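You operate a simulated robot arm through the tools that you are given. There is no shell and no other tool. Be economical: measure what you need, move in short steps, check, and stop when the job is done.

You run a simulated robot arm. Do the job below in one go: nothing can be reset, and whatever is moved stays where it is left.

## Task
Switch the steam box off, let it cool, then store the pack from it in the green bench drawer.
Fine: shut the drawer; leave the steam box lid open. Where these are worked on the way, their far stop is far enough and under half their travel is too little: green bench drawer.

It is judged by the outcome, as a careful person would: the job done as asked, and still so three seconds after it is handed in. It fails if anything else is knocked over, pushed out of place, dropped, spilled or broken. Lids that push on must go on centred and level and be pressed home; caps that screw on are set level and turned clockwise until they are tight.

## Robot
A 6-joint arm with a fingered hand, on a carriage that runs on a rail from [0.357, 0] to [-1.783, 0] (x, y) and turns from -2.827 to 2.967 rad about z. Base frame: it is fixed where the carriage stands at the start and does not move with it; the origin is on the floor, on the carriage's upright axis, x ahead of it, y to its left, z up. Lengths are in m, angles in rad, forces in N, time in s.
Its first joint turns from -2.897 to 2.897 rad. Places, roughly: green bench drawer [0.8, 0, 0.6]; inside of the green bench drawer [0.8, 0, 0.6]; purple-banded pale pack (12x5x5 cm) [1, 0.2, 0.9]; steam box [1, 0.2, 0.9]; steam box lid [0.9, 0.2, 0.9]; steam knob [0.9, 0, 0.9]. Payload 4 kg.
The TCP is the grasp point between the finger pads, 0.026 m short of the fingertips. In the tool frame z runs along the fingers and y along their closing line. Largest opening 0.132 m; the body of the gripper starts 0.073 m behind the TCP. The gripper is a hand of 4 fingers: y runs from the thumb to the fingers, the wrist lies at [0, 0, -0.239] in the tool frame, and closing takes about 1.5 s.
Orientation is told as [roll, pitch, yaw] about the base's x, y, z axes, in that order, counted from this pose: with the fingers straight down and closing along the base's y, the tool's x points along the base's -x, its y along +y and its z along -z.

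## Interface
- The arm moves only by the tool send_rows. Its argument "plan" is a list of rows, each a list of 6 numbers: the turn, a rotation vector about the tool's x, y, z in rad, then the shift along the tool's x, y, z in m. In form: [[wx, wy, wz, dx, dy, dz], ...]. A call has 1 to 20 rows; each row is the pose to reach, as a shift and turn from the pose commanded when the call began, along the tool's axes at that moment. "fingers" is the finger opening in m, from 0 to 0.132, set as the call begins (left out, the last holds). Each row takes 0.2 s and may step no farther than 0.05 m and 0.15 rad from the row before; otherwise, or with a gripper value out of range, the whole call is refused. Where a pose cannot be reached the arm comes as near as it can. A force on the tool above 40 N (or 10 N above the force at the start of the call, whichever is more), or a blocked arm, ends the call early, and 0.2 s more pass. The fingers move at their own pace (about 0.045 m/s each) and stop on an object; they squeeze with about 21 N. The grip force told is the motor's: it shows also when the fingers shut on nothing. Time passes only in rows, and 0.2 s behind the last, so rows that repeat a pose let the fingers close. It gives the time, the measured TCP pose, the force on the tool (base axes), the opening and the grip force at its end, in the units of the frame above (readings bear some noise), with the torque about the TCP (base axes, N m) and any sound that the robot's microphone picked up.
- Cameras (640 x 400 px; columns grow to the right, rows downward): "scene" is now at [0.2846, 0.1668, 1.4109]; the picture's right is [-0.28, -0.96, 0.00], its down [-0.60, 0.17, -0.78] and it looks along [0.75, -0.22, -0.62] (base axes); focal length 215 px, centre (320, 200). "wrist" rides on the gripper at [0.068, 0.002, -0.097] in the tool frame; the picture's right is [-0.03, 1.00, 0.00], its down [-0.82, -0.02, -0.58] and it looks along [-0.58, -0.01, 0.82] (tool axes); focal length 270 px, centre (320, 200). There is no depth. A picture from a camera that has moved, and an enlarged one, comes with that camera's place and axes in the base frame and with its lens.
- snapshot(camera): a new picture of that camera. No time passes.
- move_column(by): slides the trunk up (or, below 0, down) by that many m; the arm and the scene camera ride with it, the base frame stays. It gives what a move gives, with no picture.
- drive_base(legs): drives the robot by 1 to 6 legs, each [ahead, left, turn to the left] in m, m and rad, along the robot's own axes; the way and the turn of a leg run together, so that a leg with both is an arc; at most 1.5 m and 3.142 rad a leg. The arm and the cameras ride along, it lands a little off, and it stops where it bumps. It keeps to its track: a leg is cut to what the track allows. It gives what a move gives.
- set_fingers(finger1, finger2, finger3, thumb_bend): sets how far each is bent, from 0 (flat) to 1 (curled in); at 0.3 the hand is open as for a grip, at 0.7 the pads meet at the TCP. One left out holds its place. A second passes; each finger stops where it meets its share of the squeeze, and holds until it gets a number again. A gripper value or a shape takes the hand back. It gives what a move gives, with no picture; readings hold the bend of each and the force on the fingers (four entries, about 0 where the hand has none), thumb and palm.
- hand_shape(shape): the hand has 4 fingers and takes this shape, open, in about a second: jaw (thumb against the fingers, like two jaws); tri (thumb and two fingers); tip (a fingertip pinch); poke (one finger out to press); point (the index stretched); flat (the hand flat); cup (the hand cupped); fist (a fist). The gripper value then closes the fingers along that shape, each until it touches; the sizes above hold for jaw. It gives what a move gives, with no picture.
- head_to(pan, tilt): turns the head with the scene camera to pan (to the left, within 2.496 rad either way) and tilt (down, from -0.506 to 1.204), counted from straight ahead of the robot. It gives what a move gives.
- inspect(camera, box): a new picture of the part [left, top, right, bottom] of that camera's present view, enlarged. No time passes.
- sign_off(): hands the job in; it is judged then, once.

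Work in short steps. Places have to be worked out from the pictures, the camera data and where the tool is seen: move nearer, look again, correct. Check each grasp and each placing, and mend what went wrong. You have 120 turns and 98 pictures in all, those below and enlarged ones among them. Open the gripper and draw the arm clear of the work before you hand the job in, unless the task says otherwise; then end with one line.

The tools are called after ">>>" by a JSON object that holds its "method" and its "body". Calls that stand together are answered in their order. send_rows: Moves the arm, as the interface text tells. Its arguments: {"type":"object","properties":{"plan":{"type":"array","items":{"type":"array","items":{"type":"number"}}},"fingers":{"type":"number"}},"required":["plan"]} The other tools are called the same way: move_column (by) slides the trunk up or down; hand_shape (shape) gives the hand a shape; set_fingers (finger1, finger2, finger3, thumb_bend) moves the fingers one by one; drive_base (legs) drives the base; head_to (pan, tilt) turns the head that bears the scene camera; snapshot (camera) takes a picture; inspect (camera, box) takes an enlarged picture of a part of a camera's view; sign_off () hands the job in.

At the start:

```text
time: 0.0
tcp_pos: [0.5852, 0.2165, 1.2766]
tcp_rot: [0.001, 0.0, 0.0]
force: [-1.0, 0.2, -0.5]
wrist_torque: [0.0, 0.04, -0.05]
grip_width: 0.1317
gripper_force: 0.0
shape: jaw
bend: [0.3, 0.3, 0.3, 0.3]
finger forces: [0.1, 0.0, 0.0, 0.0, 0.1, 0.0]
trunk travel left (down, up): [-0.425, 0.203]
robot x, y, heading: [-0.0027, -0.0027, -0.001]
head pan, tilt: [-0.283, 0.668]
```

scene: 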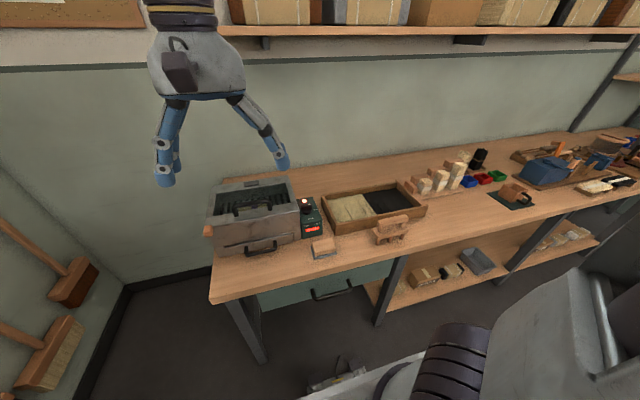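
wrist: 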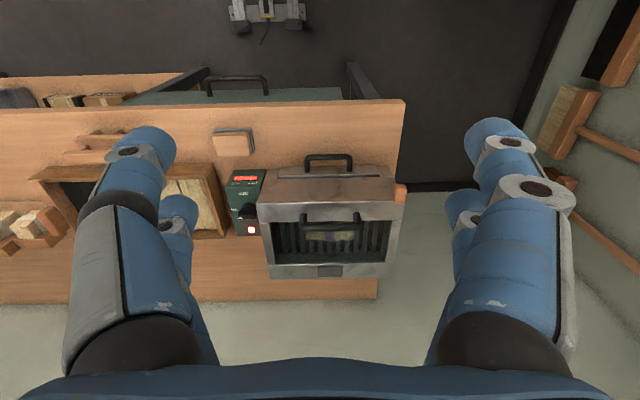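

The steam box, its control unit with knob and lamp, and the green drawer under the bench are visible. I take enlarged views to understand them.

>>> {"method": "inspect", "body": {"camera": "scene", "box": [190, 160, 430, 310]}}

>>> {"method": "inspect", "body": {"camera": "wrist", "box": [200, 130, 420, 290]}}

```text
2.67 times, centred on (310, 235) of scene
camera zoom: at [0.2846, 0.1668, 1.4109], right [-0.28, -0.96, 0.0], down [-0.6, 0.17, -0.78], along [0.75, -0.22, -0.62], focal length 572 px, centre (347, 107)
```

zoom: 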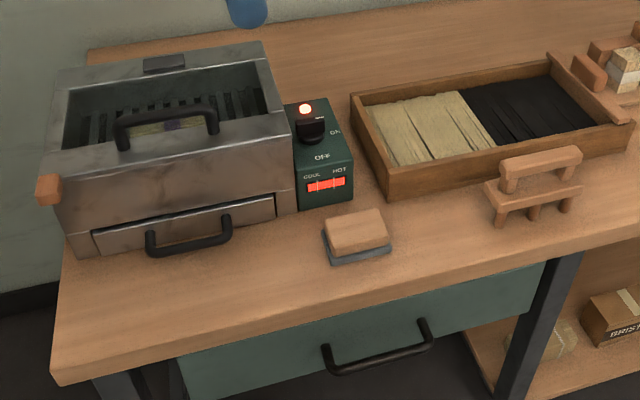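

```text
2.50 times, centred on (310, 210) of wrist
camera zoom: at [0.516, 0.2179, 1.3729], right [0.03, 1.0, 0.0], down [0.82, -0.02, 0.58], along [0.58, -0.01, -0.82], focal length 676 px, centre (345, 175)
```

zoom: 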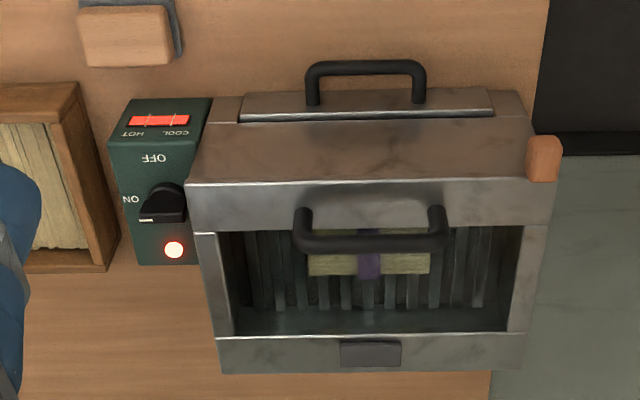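

The lamp is at about (0.966, 0.036, 0.86) and the knob at about (0.88, 0.05, 0.90). Its pointer is toward ON (-y), and OFF is toward the robot. I move the hand nearer for a better look.

>>> {"method": "send_rows", "body": {"plan": [[0, 0, 0, -0.015, -0.03, 0.025], [0, 0, 0, -0.03, -0.06, 0.05], [0, 0, 0, -0.045, -0.09, 0.075], [0, 0, 0, -0.06, -0.12, 0.1], [0, 0, 0, -0.075, -0.145, 0.125], [0, 0, 0, -0.09, -0.17, 0.14]]}}

>>> {"method": "snapshot", "body": {"camera": "wrist"}}

>>> {"method": "snapshot", "body": {"camera": "scene"}}

```text
time: 1.4
tcp_pos: [0.6757, 0.0456, 1.1365]
tcp_rot: [0.0, -0.001, 0.001]
force: [-0.3, 0.2, -0.6]
wrist_torque: [0.0, 0.03, -0.02]
grip_width: 0.1318
gripper_force: 0.0
shape: jaw
bend: [0.3, 0.3, 0.3, 0.3]
finger forces: [0.0, 0.0, 0.0, 0.1, 0.1, 0.0]
trunk travel left (down, up): [-0.425, 0.203]
robot x, y, heading: [-0.003, -0.0032, -0.0]
head pan, tilt: [-0.283, 0.668]
```

```text
93 pictures are left
camera wrist: at [0.6066, 0.0481, 1.2326], right [0.02, 1.0, 0.0], down [0.82, -0.02, 0.58], along [0.58, -0.01, -0.82], focal length 270 px, centre (320, 200)
```

wrist: 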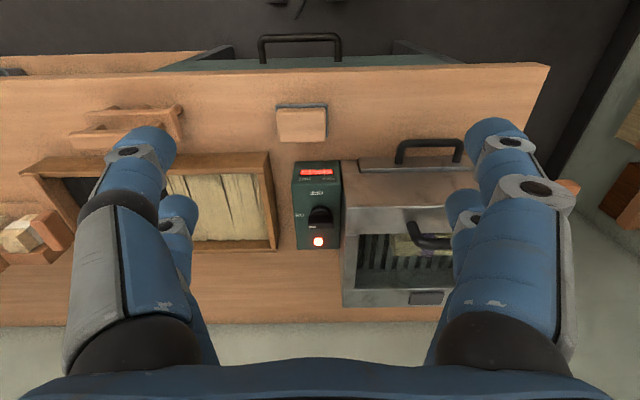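

```text
92 pictures are left
camera scene: at [0.2844, 0.1669, 1.4109], right [-0.28, -0.96, 0.0], down [-0.6, 0.17, -0.79], along [0.75, -0.22, -0.62], focal length 215 px, centre (320, 200)
```

scene: 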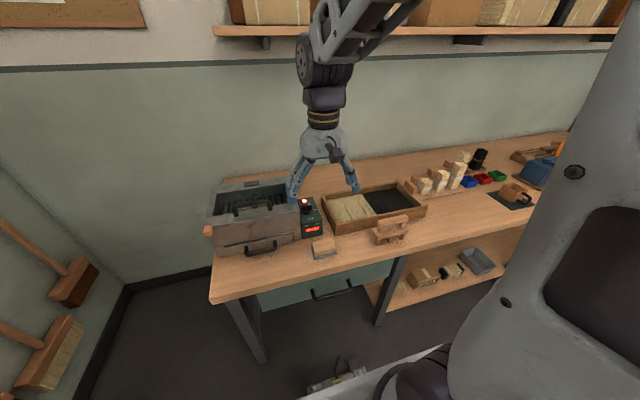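

>>> {"method": "inspect", "body": {"camera": "wrist", "box": [270, 140, 370, 260]}}

>>> {"method": "inspect", "body": {"camera": "scene", "box": [200, 170, 340, 260]}}

```text
3.33 times, centred on (320, 200) of wrist
camera zoom: at [0.6066, 0.0481, 1.2326], right [0.02, 1.0, 0.0], down [0.82, -0.02, 0.58], along [0.58, -0.01, -0.82], focal length 901 px, centre (320, 200)
```

zoom: 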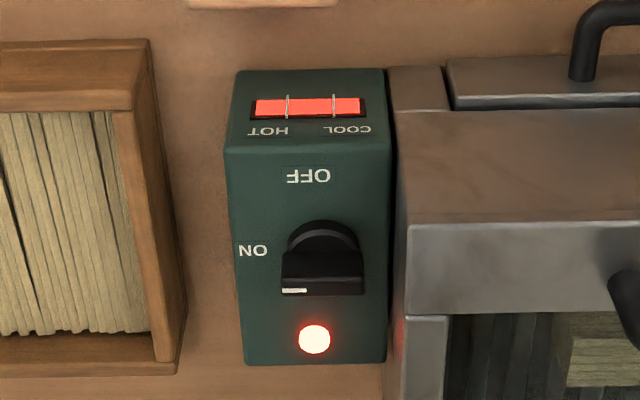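

```text
4.44 times, centred on (270, 215) of scene
camera zoom: at [0.2844, 0.1669, 1.4109], right [-0.28, -0.96, 0.0], down [-0.6, 0.17, -0.79], along [0.75, -0.22, -0.62], focal length 954 px, centre (542, 133)
```

zoom: 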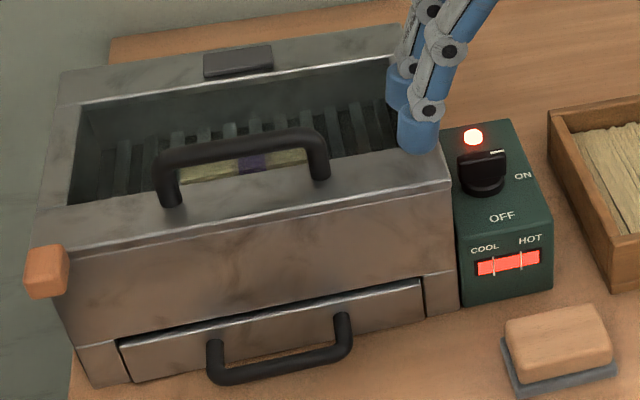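

The knob is a bar grip along y at about (0.92, 0.043), top near z 0.87. Turning it clockwise by 90° takes it to OFF. I try the fingertip pinch shape and look over the steam box too.

>>> {"method": "hand_shape", "body": {"shape": "tip"}}

>>> {"method": "snapshot", "body": {"camera": "wrist"}}

>>> {"method": "inspect", "body": {"camera": "scene", "box": [240, 80, 440, 260]}}

```text
time: 2.3
tcp_pos: [0.676, 0.0477, 1.1371]
tcp_rot: [0.0, -0.001, 0.001]
force: [-0.2, -0.4, 0.5]
wrist_torque: [-0.02, -0.01, -0.01]
grip_width: 0.132
gripper_force: 0.0
shape: tip
bend: [0.3, 0.3, 0.3, 0.3]
finger forces: [0.1, 0.0, 0.0, 0.0, 0.1, 0.0]
trunk travel left (down, up): [-0.425, 0.203]
robot x, y, heading: [0.0018, -0.0017, -0.001]
head pan, tilt: [-0.283, 0.668]
```

```text
89 pictures are left
camera wrist: at [0.6066, 0.0484, 1.2328], right [0.03, 1.0, 0.0], down [0.82, -0.02, 0.58], along [0.58, -0.01, -0.82], focal length 270 px, centre (320, 200)
```

wrist: 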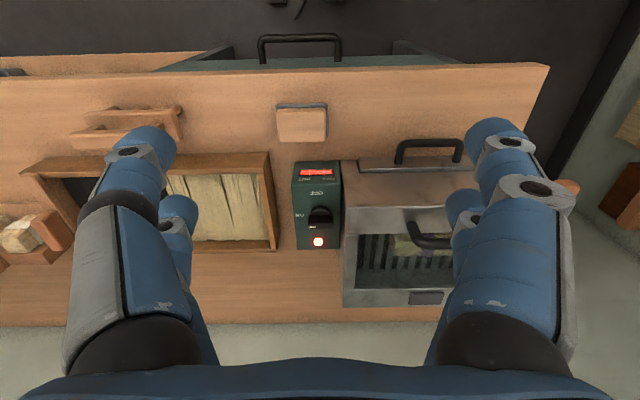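

```text
2.22 times, centred on (340, 170) of scene
camera zoom: at [0.2846, 0.1668, 1.4109], right [-0.28, -0.96, 0.0], down [-0.6, 0.17, -0.78], along [0.75, -0.22, -0.62], focal length 477 px, centre (276, 267)
```

zoom: 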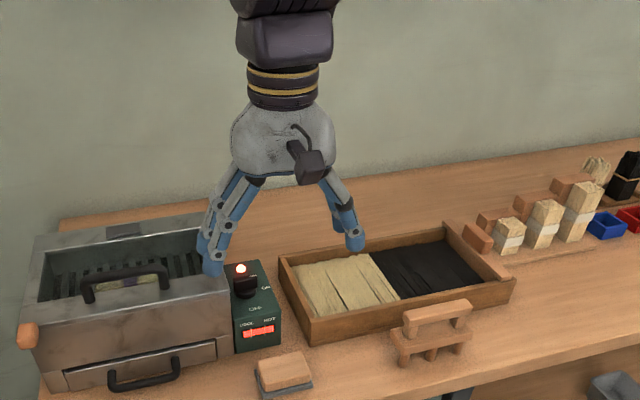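

The tip shape looks unchanged while open; I narrow the opening to see how it closes.

>>> {"method": "send_rows", "body": {"plan": [[0, 0, 0, 0, 0, 0], [0, 0, 0, 0, 0, 0], [0, 0, 0, 0, 0, 0], [0, 0, 0, 0, 0, 0], [0, 0, 0, 0, 0, 0], [0, 0, 0, 0, 0, 0]], "fingers": 0.03}}

>>> {"method": "snapshot", "body": {"camera": "wrist"}}

```text
time: 3.7
tcp_pos: [0.676, 0.0462, 1.1356]
tcp_rot: [0.0, 0.0, 0.0]
force: [-0.6, -0.9, 0.2]
wrist_torque: [0.0, -0.01, 0.0]
grip_width: 0.0303
gripper_force: 0.0
shape: tip
bend: [0.73, 0.73, 0.73, 0.7]
finger forces: [0.0, 0.0, 0.1, 0.0, 0.0, 0.0]
trunk travel left (down, up): [-0.425, 0.203]
robot x, y, heading: [0.0019, 0.0022, -0.003]
head pan, tilt: [-0.283, 0.668]
```

```text
87 pictures are left
camera wrist: at [0.6067, 0.0483, 1.2327], right [0.03, 1.0, 0.0], down [0.82, -0.02, 0.58], along [0.58, -0.01, -0.82], focal length 270 px, centre (320, 200)
```

wrist: 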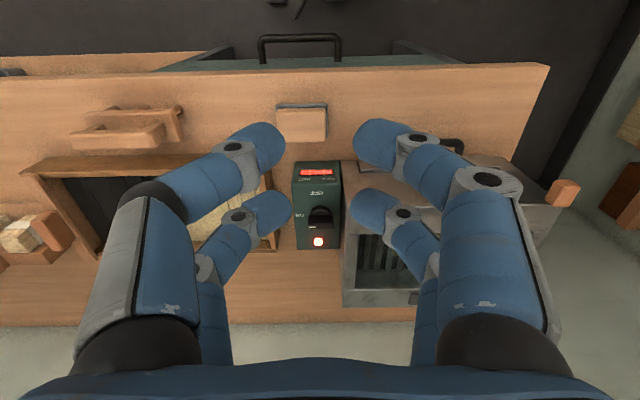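

The hand has two fingers against two, about 0.045 apart, which is tight beside the steam box. I check the poke shape instead.

>>> {"method": "hand_shape", "body": {"shape": "poke"}}

>>> {"method": "snapshot", "body": {"camera": "wrist"}}

>>> {"method": "inspect", "body": {"camera": "scene", "box": [240, 100, 400, 220]}}

```text
time: 4.6
tcp_pos: [0.6761, 0.047, 1.1355]
tcp_rot: [-0.001, 0.0, 0.0]
force: [0.1, 0.0, 0.4]
wrist_torque: [0.02, 0.0, -0.04]
grip_width: 0.0
gripper_force: 0.1
shape: poke
bend: [1.0, 1.0, 1.0, 0.34]
finger forces: [0.0, 0.0, 0.1, 0.0, 0.0, 0.1]
trunk travel left (down, up): [-0.425, 0.203]
robot x, y, heading: [-0.0013, -0.0032, -0.0]
head pan, tilt: [-0.283, 0.668]
```

```text
86 pictures are left
camera wrist: at [0.6067, 0.0483, 1.2327], right [0.03, 1.0, 0.0], down [0.82, -0.02, 0.58], along [0.58, -0.01, -0.82], focal length 270 px, centre (320, 200)
```

wrist: 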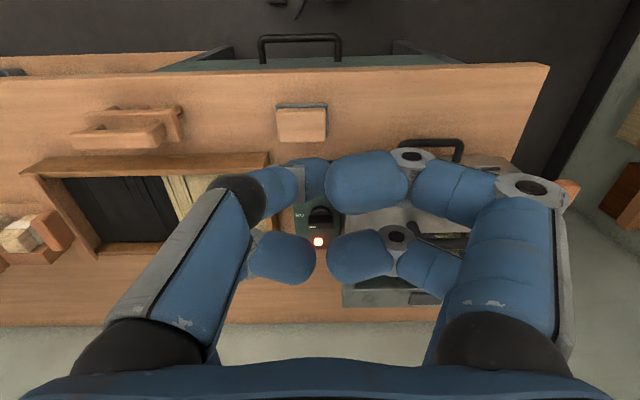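

```text
3.33 times, centred on (320, 160) of scene
camera zoom: at [0.2846, 0.1668, 1.4109], right [-0.28, -0.96, 0.0], down [-0.6, 0.17, -0.78], along [0.75, -0.22, -0.62], focal length 716 px, centre (320, 333)
```

zoom: 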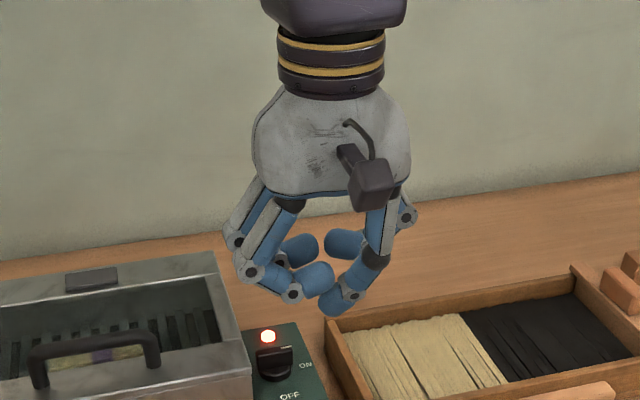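

Poke leaves one finger only slightly proud. I'll instead curl three fingers and keep the thumb finger straighter, and rise a little with the hand yawed so its body stays away from the steam box.

>>> {"method": "set_fingers", "body": {"finger1": 1, "finger2": 1, "finger3": 1, "thumb_bend": 0.3}}

>>> {"method": "snapshot", "body": {"camera": "wrist"}}

>>> {"method": "inspect", "body": {"camera": "scene", "box": [240, 100, 400, 220]}}

```text
time: 5.6
tcp_pos: [0.6743, 0.0468, 1.1378]
tcp_rot: [-0.001, 0.0, 0.0]
force: [0.4, -0.1, 0.1]
wrist_torque: [0.03, 0.04, -0.03]
grip_width: 0.0566
gripper_force: 0.0
shape: fingers
bend: [1.0, 0.99, 0.98, 0.3]
finger forces: [0.1, 0.1, 0.0, 0.1, 0.0, 0.0]
trunk travel left (down, up): [-0.425, 0.203]
robot x, y, heading: [-0.0039, 0.0034, -0.001]
head pan, tilt: [-0.283, 0.668]
```

```text
84 pictures are left
camera wrist: at [0.6067, 0.0483, 1.2327], right [0.03, 1.0, 0.0], down [0.82, -0.02, 0.58], along [0.58, -0.01, -0.82], focal length 270 px, centre (320, 200)
```

wrist: 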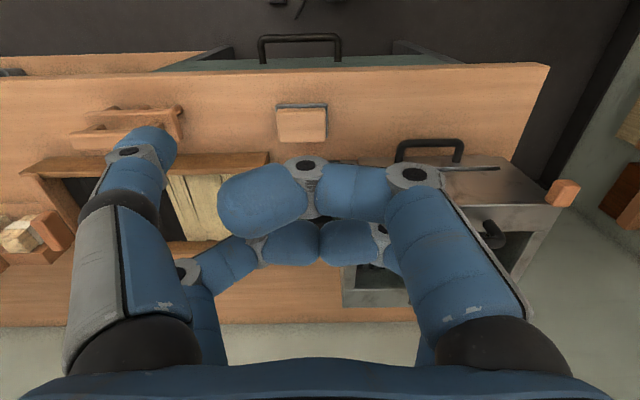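

```text
3.33 times, centred on (320, 160) of scene
camera zoom: at [0.2846, 0.1668, 1.4109], right [-0.28, -0.96, 0.0], down [-0.6, 0.17, -0.78], along [0.75, -0.22, -0.62], focal length 716 px, centre (320, 333)
```

zoom: 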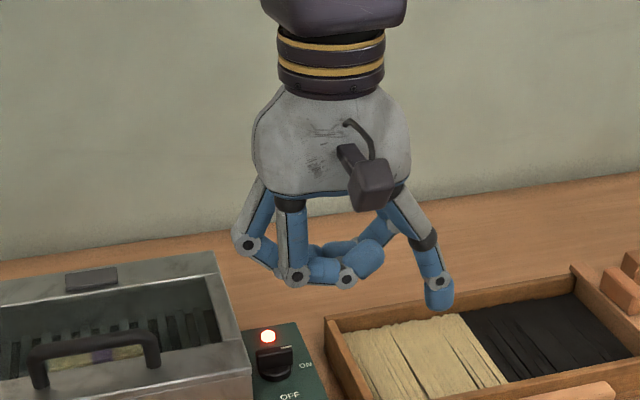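

The thumb fingertip sits at about tool (0.02, −0.075, +0.03), clear below the others. I yaw the hand by +120° and bring the fingertip above the far side of the knob, staying high.

>>> {"method": "send_rows", "body": {"plan": [[0, 0, -0.1496, -0.0139, -0.0028, 0.0064], [0, 0, -0.2992, -0.0277, -0.0056, 0.0129], [0, 0, -0.4488, -0.0416, -0.0084, 0.0193], [0, 0, -0.5984, -0.0554, -0.0111, 0.0257], [0, 0, -0.748, -0.0693, -0.0139, 0.0321], [0, 0, -0.8976, -0.0831, -0.0167, 0.0386], [0, 0, -1.0472, -0.097, -0.0195, 0.045], [0, 0, -1.1968, -0.1109, -0.0223, 0.0514], [0, 0, -1.3464, -0.1247, -0.0251, 0.0579], [0, 0, -1.496, -0.1386, -0.0279, 0.0643], [0, 0, -1.6456, -0.1524, -0.0306, 0.0707], [0, 0, -1.7952, -0.1663, -0.0334, 0.0771], [0, 0, -1.9448, -0.1801, -0.0362, 0.0836], [0, 0, -2.0944, -0.194, -0.039, 0.09]]}}

>>> {"method": "snapshot", "body": {"camera": "wrist"}}

>>> {"method": "inspect", "body": {"camera": "scene", "box": [240, 130, 400, 250]}}

```text
time: 8.6
tcp_pos: [0.7982, 0.1215, 0.997]
tcp_rot: [-0.035, 0.166, 1.909]
force: [0.0, 0.1, 0.3]
wrist_torque: [-0.01, -0.01, 0.0]
grip_width: 0.0572
gripper_force: 0.1
shape: fingers
bend: [1.0, 0.99, 0.98, 0.3]
finger forces: [0.0, 0.0, 0.0, 0.0, 0.0, 0.0]
out of reach, approached as far as the arm can: row 11, 12, 13, 14
trunk travel left (down, up): [-0.425, 0.203]
robot x, y, heading: [0.0001, 0.0028, -0.001]
head pan, tilt: [-0.283, 0.668]
```

```text
82 pictures are left
camera wrist: at [0.8098, 0.0717, 1.1033], right [-0.95, -0.31, -0.04], down [-0.3, 0.85, 0.43], along [-0.1, 0.42, -0.9], focal length 270 px, centre (320, 200)
```

wrist: 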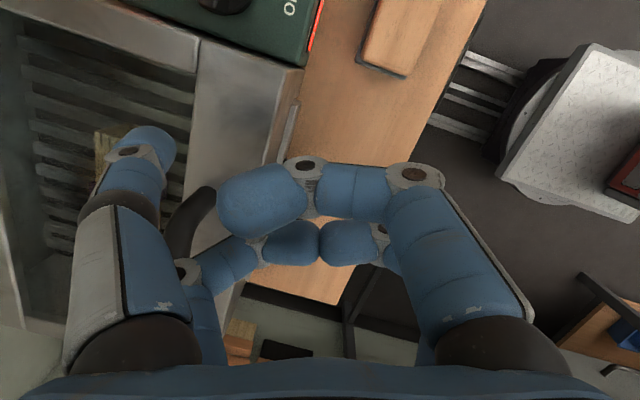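

```text
3.33 times, centred on (320, 190) of scene
camera zoom: at [0.2846, 0.1667, 1.4109], right [-0.28, -0.96, 0.0], down [-0.6, 0.17, -0.78], along [0.75, -0.22, -0.62], focal length 716 px, centre (320, 233)
```

zoom: 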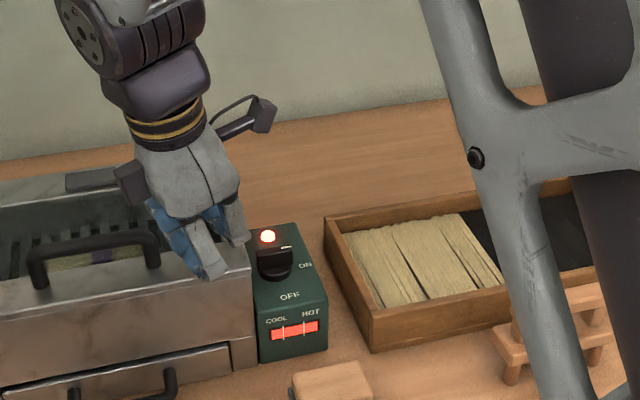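

The full yaw is out of reach, and the hand now hovers near the lid handle. I go straight up first, then undo the yaw; a finger from the +y side will let me work at yaw 0.

>>> {"method": "send_rows", "body": {"plan": [[0, 0, 0, 0, 0, -0.03], [0, 0, 0, 0, 0, -0.06], [0, 0, 0, 0, 0, -0.1]]}}

```text
time: 9.4
tcp_pos: [0.7869, 0.1438, 1.094]
tcp_rot: [-0.035, 0.177, 1.9]
force: [0.1, 0.3, 0.0]
wrist_torque: [-0.02, 0.02, -0.02]
grip_width: 0.057
gripper_force: 0.1
shape: fingers
bend: [1.0, 0.99, 0.98, 0.3]
finger forces: [0.0, 0.0, 0.0, 0.1, 0.1, 0.0]
out of reach, approached as far as the arm can: row 3
trunk travel left (down, up): [-0.425, 0.203]
robot x, y, heading: [0.002, -0.0005, 0.004]
head pan, tilt: [-0.283, 0.668]
```

Now I unwind the yaw while shifting to about (0.75, −0.05), away from the steam box.

>>> {"method": "send_rows", "body": {"plan": [[0, 0, 0.146, 0.0128, 0.0076, -0.002], [0, 0, 0.292, 0.0257, 0.0152, -0.004], [0, 0, 0.438, 0.0385, 0.0228, -0.006], [0, 0, 0.584, 0.0514, 0.0305, -0.008], [0, 0, 0.73, 0.0642, 0.0381, -0.01], [0, 0, 0.876, 0.0771, 0.0457, -0.012], [0, 0, 1.022, 0.0899, 0.0533, -0.014], [0, 0, 1.168, 0.1028, 0.0609, -0.016], [0, 0, 1.314, 0.1156, 0.0685, -0.018], [0, 0, 1.46, 0.1285, 0.0762, -0.02], [0, 0, 1.606, 0.1413, 0.0838, -0.022], [0, 0, 1.752, 0.1542, 0.0914, -0.024], [0, 0, 1.898, 0.167, 0.099, -0.026]]}}

>>> {"method": "set_fingers", "body": {"finger1": 0.3, "thumb_bend": 1}}

>>> {"method": "snapshot", "body": {"camera": "wrist"}}

```text
time: 12.2
tcp_pos: [0.7467, -0.0423, 1.1395]
tcp_rot: [-0.149, -0.086, 0.013]
force: [0.5, 0.2, -0.3]
wrist_torque: [-0.02, -0.02, 0.01]
grip_width: 0.0568
gripper_force: 0.1
shape: fingers
bend: [1.0, 0.99, 0.98, 0.3]
finger forces: [0.0, 0.0, 0.0, 0.0, 0.0, 0.0]
trunk travel left (down, up): [-0.425, 0.203]
robot x, y, heading: [0.0003, 0.0002, -0.0]
head pan, tilt: [-0.283, 0.668]
```

```text
time: 13.2
tcp_pos: [0.7474, -0.0436, 1.1393]
tcp_rot: [-0.147, -0.087, 0.02]
force: [-0.1, 0.6, 0.1]
wrist_torque: [0.01, -0.02, -0.01]
grip_width: 0.0454
gripper_force: 0.0
shape: fingers
bend: [0.3, 0.99, 0.98, 1.0]
finger forces: [0.0, 0.0, 0.0, 0.0, 0.0, 0.0]
trunk travel left (down, up): [-0.425, 0.203]
robot x, y, heading: [-0.0007, -0.0029, 0.001]
head pan, tilt: [-0.283, 0.668]
```

```text
80 pictures are left
camera wrist: at [0.6693, -0.0283, 1.2279], right [0.02, 0.99, -0.15], down [0.76, 0.08, 0.64], along [0.65, -0.12, -0.75], focal length 270 px, centre (320, 200)
```

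wrist: 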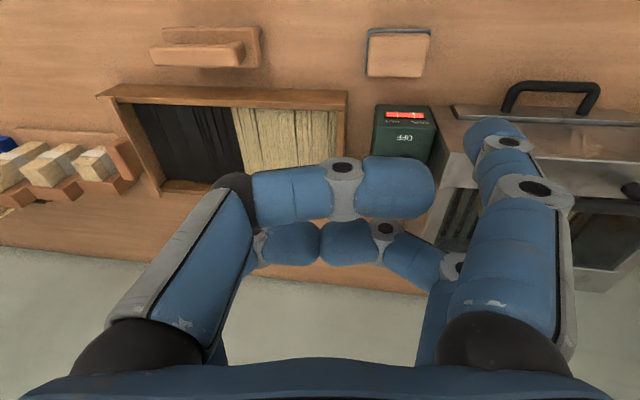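

Finger1 is the near finger on the +y side, as wanted. I level the hand and drive the base 0.1 m ahead for reach.

>>> {"method": "send_rows", "body": {"plan": [[-0.074, 0.0435, 0.008, 0, 0, 0], [-0.148, 0.087, 0.016, 0, 0, 0]]}}

>>> {"method": "drive_base", "body": {"legs": [[0.1, 0, 0]]}}

>>> {"method": "snapshot", "body": {"camera": "wrist"}}

>>> {"method": "snapshot", "body": {"camera": "scene"}}

```text
time: 13.8
tcp_pos: [0.7474, -0.0415, 1.1407]
tcp_rot: [0.002, -0.001, -0.004]
force: [-0.3, 0.6, -0.2]
wrist_torque: [-0.01, 0.01, -0.01]
grip_width: 0.0457
gripper_force: 0.2
shape: fingers
bend: [0.3, 0.99, 0.98, 1.0]
finger forces: [0.1, 0.1, 0.0, 0.0, 0.1, 0.0]
trunk travel left (down, up): [-0.425, 0.203]
robot x, y, heading: [0.0033, -0.0024, -0.002]
head pan, tilt: [-0.283, 0.668]
```

```text
time: 14.9
tcp_pos: [0.8469, -0.042, 1.1397]
tcp_rot: [-0.001, 0.0, -0.003]
force: [0.1, 0.5, -0.2]
wrist_torque: [-0.01, 0.01, -0.05]
grip_width: 0.0455
gripper_force: 0.0
shape: fingers
bend: [0.3, 0.99, 0.98, 1.0]
finger forces: [0.1, 0.0, 0.0, 0.1, 0.0, 0.1]
trunk travel left (down, up): [-0.425, 0.203]
robot x, y, heading: [0.1024, -0.0018, -0.0]
head pan, tilt: [-0.283, 0.668]
```

```text
79 pictures are left
camera wrist: at [0.7778, -0.0406, 1.2361], right [0.03, 1.0, 0.0], down [0.82, -0.02, 0.58], along [0.58, -0.02, -0.82], focal length 270 px, centre (320, 200)
```

wrist: 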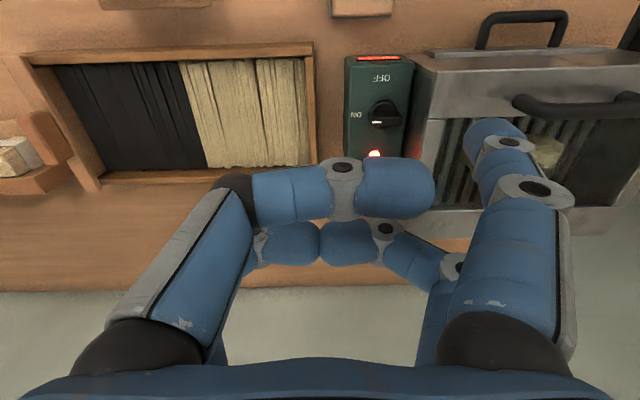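

```text
78 pictures are left
camera scene: at [0.3849, 0.1667, 1.4109], right [-0.28, -0.96, 0.0], down [-0.6, 0.17, -0.78], along [0.75, -0.22, -0.62], focal length 215 px, centre (320, 200)
```

scene: 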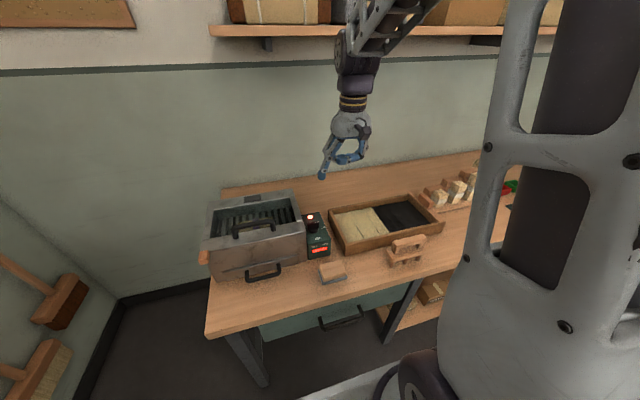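

I refine the knob position with enlarged views from both cameras.

>>> {"method": "inspect", "body": {"camera": "wrist", "box": [330, 40, 430, 160]}}

>>> {"method": "inspect", "body": {"camera": "scene", "box": [280, 190, 360, 260]}}

```text
3.33 times, centred on (380, 100) of wrist
camera zoom: at [0.7778, -0.0406, 1.2361], right [0.03, 1.0, 0.0], down [0.82, -0.02, 0.58], along [0.58, -0.02, -0.82], focal length 901 px, centre (120, 533)
```

zoom: 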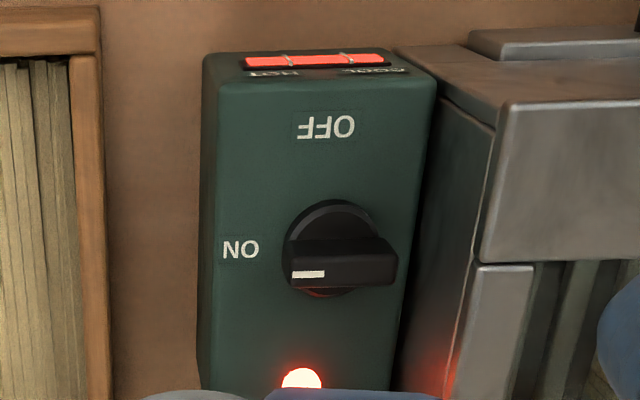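

```text
5.71 times, centred on (320, 225) of scene
camera zoom: at [0.3849, 0.1667, 1.4109], right [-0.28, -0.96, 0.0], down [-0.6, 0.17, -0.78], along [0.75, -0.22, -0.62], focal length 1227 px, centre (320, 57)
```

zoom: 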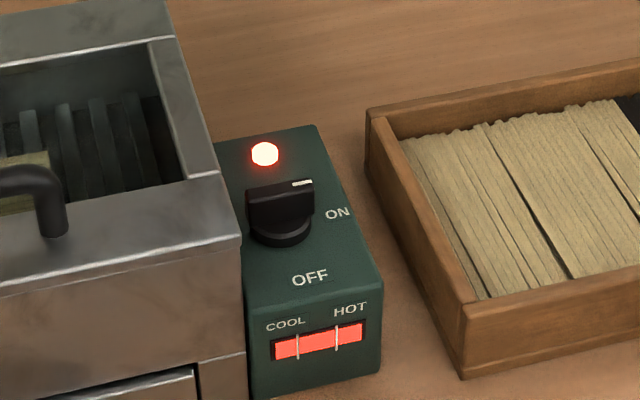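

The bar top is at (0.900, 0.041, 0.893), about 0.04 long, with the panel near z 0.865. I bring the fingertip above the point behind the bar's −y end, at z≈0.97.

>>> {"method": "send_rows", "body": {"plan": [[0, 0, 0, -0.021, -0.003, 0.028], [0, 0, 0, -0.042, -0.006, 0.056], [0, 0, 0, -0.063, -0.009, 0.084], [0, 0, 0, -0.084, -0.011, 0.112], [0, 0, 0, -0.105, -0.013, 0.14]]}}

>>> {"method": "inspect", "body": {"camera": "wrist", "box": [320, 0, 640, 200]}}

>>> {"method": "inspect", "body": {"camera": "scene", "box": [260, 150, 400, 260]}}

```text
time: 16.1
tcp_pos: [0.9515, -0.0555, 0.9978]
tcp_rot: [0.0, -0.002, -0.003]
force: [-0.6, 0.2, -0.3]
wrist_torque: [0.0, -0.06, 0.03]
grip_width: 0.0454
gripper_force: 0.0
shape: fingers
bend: [0.3, 0.99, 0.98, 1.0]
finger forces: [0.1, 0.0, 0.0, 0.0, 0.0, 0.0]
trunk travel left (down, up): [-0.425, 0.203]
robot x, y, heading: [0.1004, -0.0014, -0.003]
head pan, tilt: [-0.283, 0.668]
```

```text
2.00 times, centred on (480, 100) of wrist
camera zoom: at [0.882, -0.0541, 1.0941], right [0.03, 1.0, 0.0], down [0.82, -0.02, 0.58], along [0.58, -0.02, -0.82], focal length 541 px, centre (0, 400)
```

zoom: 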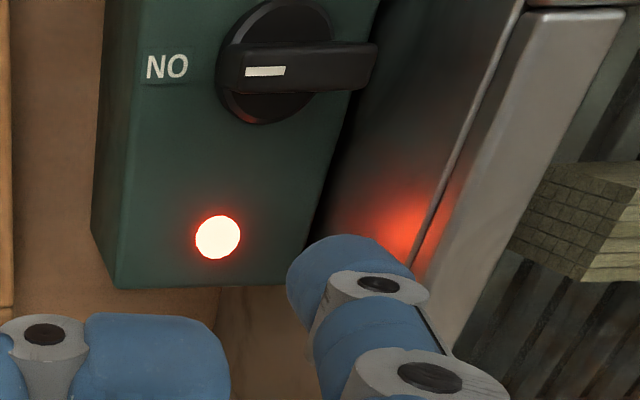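

```text
3.64 times, centred on (330, 205) of scene
camera zoom: at [0.3846, 0.1667, 1.411], right [-0.28, -0.96, 0.0], down [-0.59, 0.17, -0.79], along [0.75, -0.22, -0.62], focal length 781 px, centre (284, 182)
```

zoom: 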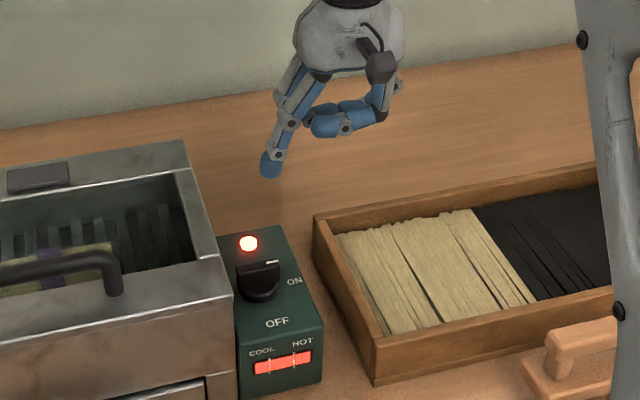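

The fingertip is at about (0.929, 0.022, 0.97), as planned. I descend 0.088 so that it overlaps the bar's height behind its −y end.

>>> {"method": "send_rows", "body": {"plan": [[0, 0, 0, 0, 0, 0.03], [0, 0, 0, 0, 0, 0.06], [0, 0, 0, 0, 0, 0.075], [0, 0, 0, 0, 0, 0.088]]}}

>>> {"method": "inspect", "body": {"camera": "scene", "box": [270, 180, 370, 260]}}

>>> {"method": "inspect", "body": {"camera": "wrist", "box": [320, 0, 640, 200]}}

```text
time: 17.1
tcp_pos: [0.9526, -0.0569, 0.9105]
tcp_rot: [-0.001, -0.001, -0.003]
force: [-0.6, 0.0, 0.7]
wrist_torque: [-0.03, 0.03, 0.02]
grip_width: 0.0453
gripper_force: 0.1
shape: fingers
bend: [0.3, 0.99, 0.98, 1.0]
finger forces: [0.1, 0.0, 0.1, 0.0, 0.0, 0.0]
trunk travel left (down, up): [-0.425, 0.203]
robot x, y, heading: [0.1041, 0.0008, -0.005]
head pan, tilt: [-0.283, 0.668]
```

```text
5.00 times, centred on (320, 220) of scene
camera zoom: at [0.3849, 0.1667, 1.4109], right [-0.28, -0.96, 0.0], down [-0.6, 0.17, -0.78], along [0.75, -0.22, -0.62], focal length 1073 px, centre (320, 100)
```

zoom: 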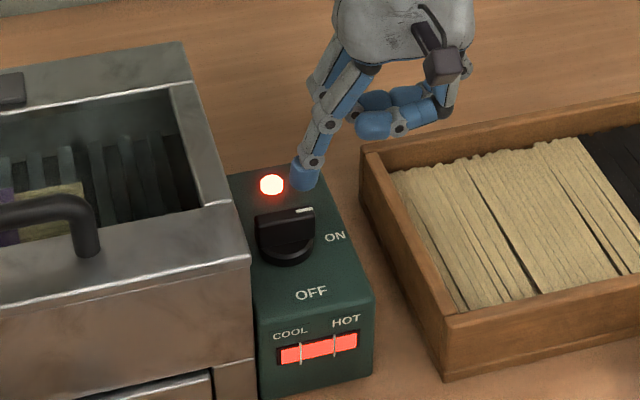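

```text
2.00 times, centred on (480, 100) of wrist
camera zoom: at [0.8832, -0.0546, 1.007], right [0.03, 1.0, 0.0], down [0.82, -0.02, 0.58], along [0.58, -0.02, -0.82], focal length 541 px, centre (0, 400)
```

zoom: 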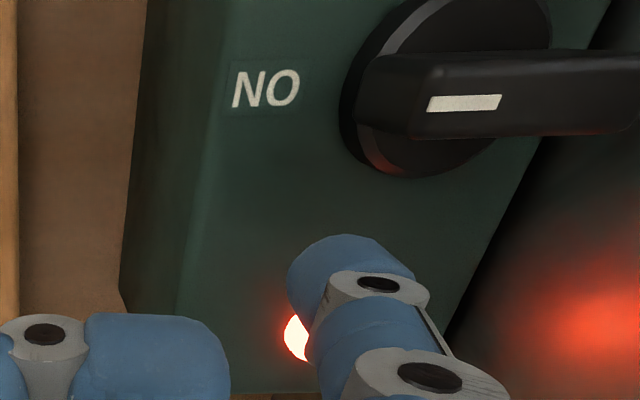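

The fingertip is behind the bar, clear of the lamp. I draw it toward −x in small steps, sweeping the bar's −y end to the OFF side.

>>> {"method": "send_rows", "body": {"plan": [[0, 0, 0, 0.008, 0, 0], [0, 0, 0, 0.016, 0, 0], [0, 0, 0, 0.022, 0, 0], [0, 0, 0, 0.028, 0, 0], [0, 0, 0, 0.034, 0, 0], [0, 0, 0, 0.04, 0, 0]]}}

>>> {"method": "inspect", "body": {"camera": "scene", "box": [270, 180, 370, 260]}}

>>> {"method": "inspect", "body": {"camera": "wrist", "box": [320, 0, 640, 200]}}

```text
time: 18.6
tcp_pos: [0.9121, -0.0554, 0.9116]
tcp_rot: [0.001, 0.0, -0.004]
force: [0.1, -0.8, -0.5]
wrist_torque: [0.05, 0.01, -0.01]
grip_width: 0.0454
gripper_force: 0.1
shape: fingers
bend: [0.3, 0.99, 0.98, 1.0]
finger forces: [0.2, 0.1, 0.1, 0.1, 0.0, 0.0]
trunk travel left (down, up): [-0.425, 0.203]
robot x, y, heading: [0.101, -0.0006, 0.001]
head pan, tilt: [-0.283, 0.668]
```

```text
5.00 times, centred on (320, 220) of scene
camera zoom: at [0.385, 0.1667, 1.4109], right [-0.28, -0.96, 0.0], down [-0.6, 0.17, -0.78], along [0.75, -0.22, -0.62], focal length 1073 px, centre (320, 100)
```

zoom: 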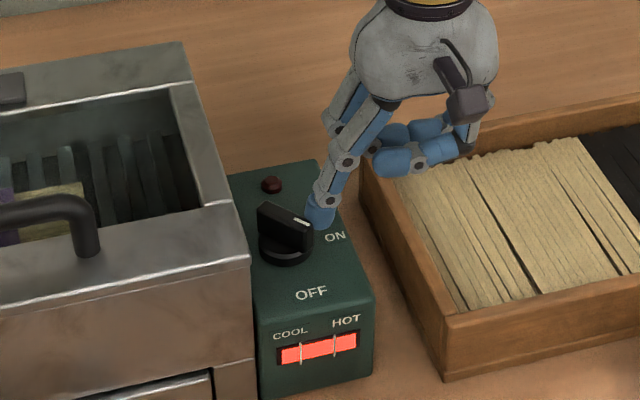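

```text
2.00 times, centred on (480, 100) of wrist
camera zoom: at [0.8426, -0.0542, 1.0076], right [0.03, 1.0, 0.0], down [0.82, -0.02, 0.58], along [0.58, -0.02, -0.82], focal length 541 px, centre (0, 400)
```

zoom: 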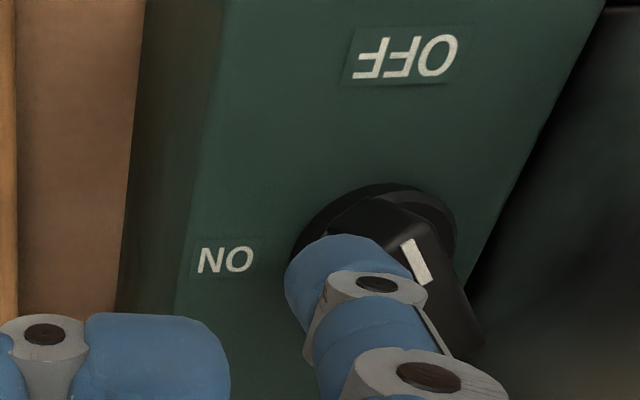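

The bar has swept past halfway and the lamp is out. I continue toward OFF.

>>> {"method": "send_rows", "body": {"plan": [[0, 0, 0, 0.006, 0.001, 0], [0, 0, 0, 0.012, 0.002, 0], [0, 0, 0, 0.017, 0.004, 0]]}}

>>> {"method": "inspect", "body": {"camera": "wrist", "box": [320, 0, 640, 200]}}

>>> {"method": "inspect", "body": {"camera": "scene", "box": [270, 180, 370, 260]}}

```text
time: 19.4
tcp_pos: [0.8944, -0.0504, 0.9117]
tcp_rot: [-0.001, -0.001, -0.005]
force: [-0.9, 0.6, 1.1]
wrist_torque: [-0.02, -0.03, -0.04]
grip_width: 0.0457
gripper_force: 0.0
shape: fingers
bend: [0.3, 0.99, 0.98, 1.0]
finger forces: [0.1, 0.0, 0.0, 0.0, 0.0, 0.0]
trunk travel left (down, up): [-0.425, 0.203]
robot x, y, heading: [0.1, 0.0029, 0.002]
head pan, tilt: [-0.283, 0.668]
```

```text
2.00 times, centred on (480, 100) of wrist
camera zoom: at [0.826, -0.0492, 1.0082], right [0.03, 1.0, 0.0], down [0.82, -0.02, 0.58], along [0.58, -0.02, -0.82], focal length 541 px, centre (0, 400)
```

zoom: 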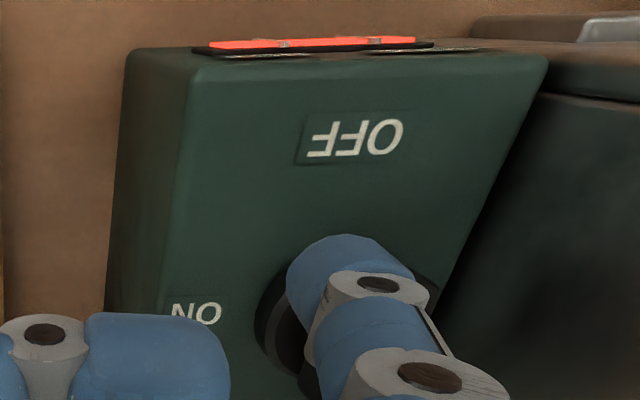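

```text
5.00 times, centred on (320, 220) of scene
camera zoom: at [0.385, 0.1666, 1.4109], right [-0.28, -0.96, 0.0], down [-0.6, 0.17, -0.78], along [0.75, -0.22, -0.62], focal length 1073 px, centre (320, 100)
```

zoom: 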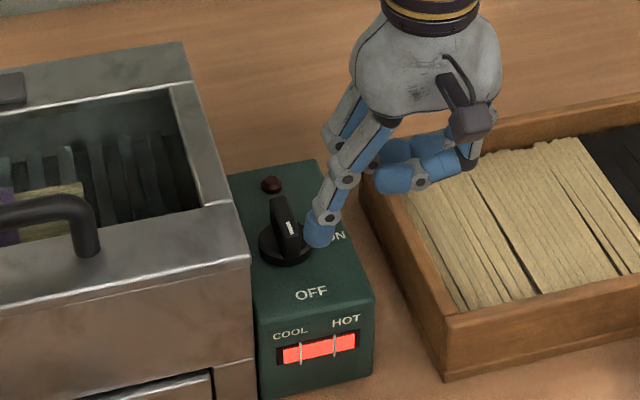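

The knob now points to OFF, the lamp is out and the gauge has begun to fall. I draw the finger off sideways and up.

>>> {"method": "send_rows", "body": {"plan": [[0, 0, 0, 0, -0.015, 0], [0, 0, 0, 0, -0.03, -0.03], [0, 0, 0, 0, -0.03, -0.07], [0, 0, 0, 0, -0.03, -0.11], [0, 0, 0, 0.03, -0.03, -0.15], [0, 0, 0, 0.07, 0, -0.18], [0, 0, 0, 0.09, 0.04, -0.2], [0, 0, 0, 0.11, 0.08, -0.22]]}}

>>> {"method": "hand_shape", "body": {"shape": "jaw"}}

>>> {"method": "snapshot", "body": {"camera": "wrist"}}

>>> {"method": "inspect", "body": {"camera": "scene", "box": [190, 170, 350, 290]}}

```text
refused: row 6 steps farther than a row can; nothing moved
```

```text
time: 20.2
tcp_pos: [0.8947, -0.0517, 0.912]
tcp_rot: [0.0, 0.0, -0.005]
force: [-0.3, 0.3, 0.5]
wrist_torque: [0.0, 0.04, -0.01]
grip_width: 0.1317
gripper_force: 0.1
shape: jaw
bend: [0.3, 0.3, 0.3, 0.3]
finger forces: [0.0, 0.0, 0.0, 0.0, 0.0, 0.0]
trunk travel left (down, up): [-0.425, 0.203]
robot x, y, heading: [0.1007, -0.0007, -0.001]
head pan, tilt: [-0.283, 0.668]
```

```text
67 pictures are left
camera wrist: at [0.826, -0.0492, 1.0082], right [0.03, 1.0, 0.0], down [0.82, -0.02, 0.58], along [0.58, -0.02, -0.82], focal length 270 px, centre (320, 200)
```

wrist: 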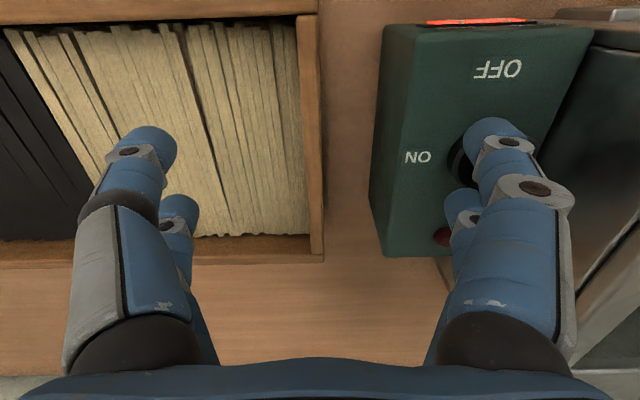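

```text
3.33 times, centred on (270, 230) of scene
camera zoom: at [0.385, 0.1667, 1.4109], right [-0.28, -0.96, 0.0], down [-0.6, 0.17, -0.78], along [0.75, -0.22, -0.62], focal length 716 px, centre (487, 100)
```

zoom: 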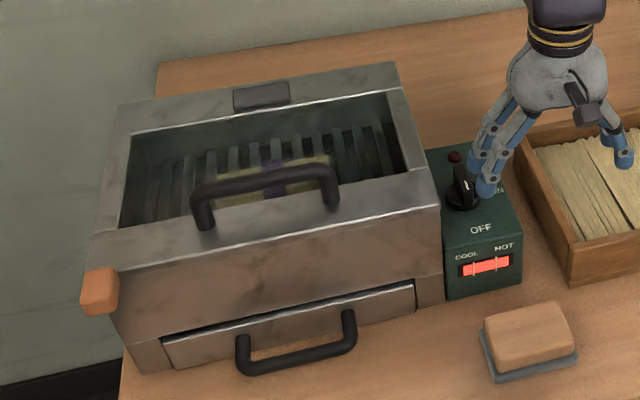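

Opening the jaws didn't disturb the knob. I lift straight up, then look down on the steam box.

>>> {"method": "send_rows", "body": {"plan": [[0, 0, 0, 0, 0, -0.03], [0, 0, 0, 0, 0, -0.07], [0, 0, 0, 0, 0, -0.11], [0, 0, 0, 0.02, 0, -0.15], [0, 0, 0, 0.04, 0.03, -0.18], [0, 0, 0, 0.06, 0.07, -0.2], [0, 0, 0, 0.08, 0.11, -0.22], [0, 0, 0, 0.1, 0.15, -0.24], [0, 0, 0, 0.11, 0.19, -0.26], [0, 0, 0, 0.12, 0.235, -0.27], [0, 0, 0, 0.12, 0.27, -0.27]]}}

>>> {"method": "snapshot", "body": {"camera": "wrist"}}

>>> {"method": "inspect", "body": {"camera": "scene", "box": [190, 170, 350, 290]}}

```text
time: 22.6
tcp_pos: [0.777, 0.2186, 1.1818]
tcp_rot: [0.003, 0.0, -0.006]
force: [-0.5, -0.4, 0.4]
wrist_torque: [0.03, 0.0, 0.0]
grip_width: 0.1321
gripper_force: 0.1
shape: jaw
bend: [0.3, 0.3, 0.3, 0.3]
finger forces: [0.0, 0.0, 0.1, 0.0, 0.1, 0.0]
trunk travel left (down, up): [-0.425, 0.203]
robot x, y, heading: [0.1009, -0.0, 0.002]
head pan, tilt: [-0.283, 0.668]
```

```text
65 pictures are left
camera wrist: at [0.7078, 0.2214, 1.2781], right [0.03, 1.0, 0.0], down [0.82, -0.03, 0.58], along [0.58, -0.02, -0.82], focal length 270 px, centre (320, 200)
```

wrist: 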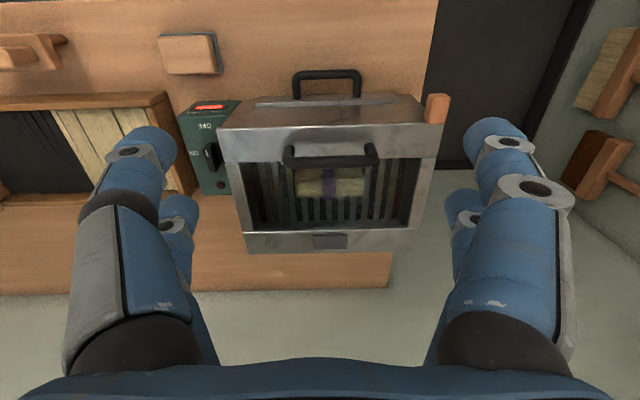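

```text
3.33 times, centred on (270, 230) of scene
camera zoom: at [0.3849, 0.1662, 1.411], right [-0.28, -0.96, 0.0], down [-0.6, 0.17, -0.78], along [0.75, -0.22, -0.62], focal length 716 px, centre (487, 100)
```

zoom: 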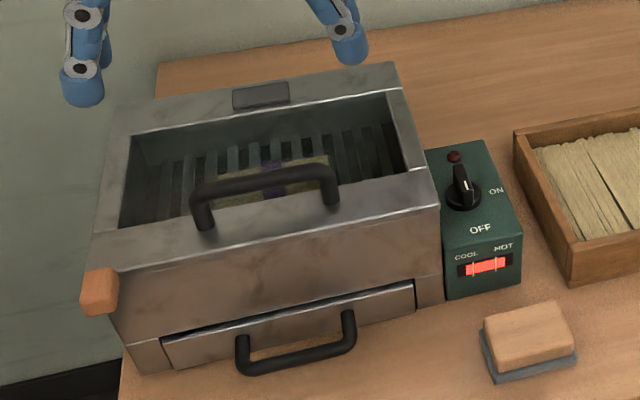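

>>> {"method": "inspect", "body": {"camera": "wrist", "box": [170, 50, 470, 260]}}

```text
1.90 times, centred on (320, 155) of wrist
camera zoom: at [0.7078, 0.2214, 1.2781], right [0.03, 1.0, 0.0], down [0.82, -0.03, 0.58], along [0.58, -0.02, -0.82], focal length 515 px, centre (320, 286)
```

zoom: 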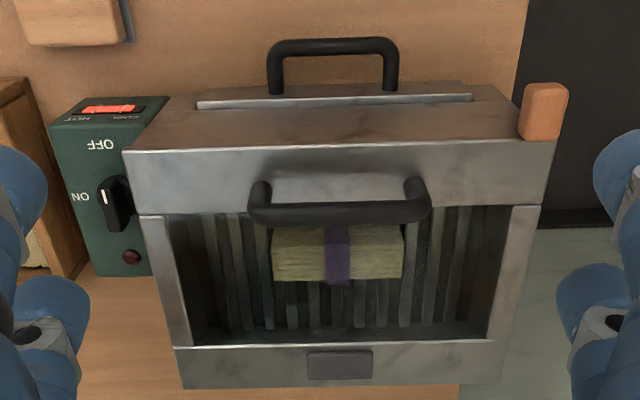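

The top opening may be a glazed lid hinged at the rear with the black handle on its front rim. I lower the camera a bit to check seams, hinge and whether glass is there.

>>> {"method": "send_rows", "body": {"plan": [[0, 0, 0, -0.02, 0, 0.03], [0, 0, 0, -0.04, 0, 0.06], [0, 0, 0, -0.06, 0, 0.09], [0, 0, 0, -0.08, 0, 0.12]]}}

>>> {"method": "snapshot", "body": {"camera": "wrist"}}

>>> {"method": "inspect", "body": {"camera": "scene", "box": [200, 180, 300, 260]}}

```text
time: 23.6
tcp_pos: [0.8569, 0.2181, 1.0636]
tcp_rot: [-0.001, 0.0, -0.004]
force: [-0.7, -1.6, 0.0]
wrist_torque: [0.04, 0.0, 0.01]
grip_width: 0.1318
gripper_force: 0.0
shape: jaw
bend: [0.3, 0.3, 0.3, 0.3]
finger forces: [0.0, 0.0, 0.0, 0.0, 0.0, 0.1]
trunk travel left (down, up): [-0.425, 0.203]
robot x, y, heading: [0.1025, -0.0001, 0.003]
head pan, tilt: [-0.283, 0.668]
```

```text
62 pictures are left
camera wrist: at [0.7878, 0.2207, 1.1596], right [0.03, 1.0, 0.0], down [0.82, -0.02, 0.58], along [0.58, -0.02, -0.82], focal length 270 px, centre (320, 200)
```

wrist: 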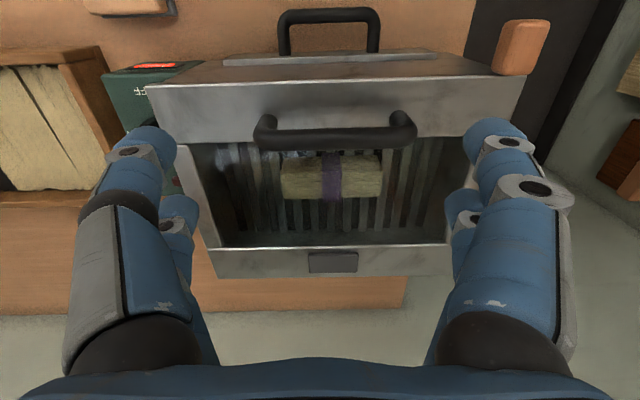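

```text
5.00 times, centred on (250, 220) of scene
camera zoom: at [0.3846, 0.1665, 1.411], right [-0.28, -0.96, 0.0], down [-0.59, 0.17, -0.79], along [0.75, -0.22, -0.62], focal length 1073 px, centre (670, 100)
```

zoom: 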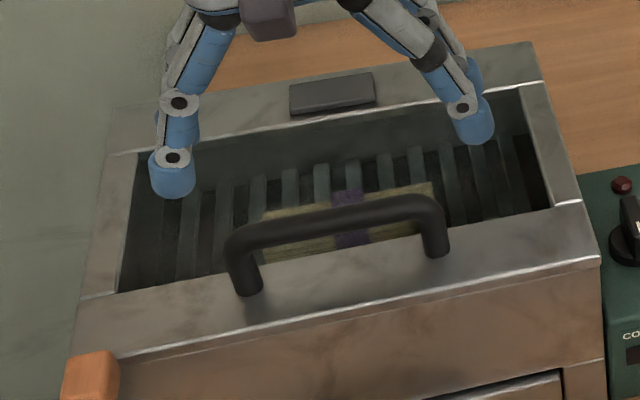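

A highlight on the pane shows it is a glass lid, hinged at the rear, with a handle bar at x≈0.858, y≈0.17–0.285, z≈0.975. I check the gauge for cooling before touching it.

>>> {"method": "inspect", "body": {"camera": "scene", "box": [290, 200, 350, 260]}}

```text
6.67 times, centred on (320, 230) of scene
camera zoom: at [0.3846, 0.1665, 1.411], right [-0.28, -0.96, 0.0], down [-0.59, 0.17, -0.79], along [0.75, -0.22, -0.62], focal length 1431 px, centre (320, 0)
```

zoom: 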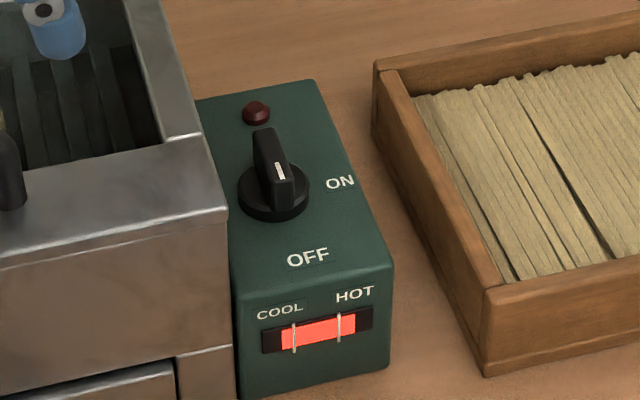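

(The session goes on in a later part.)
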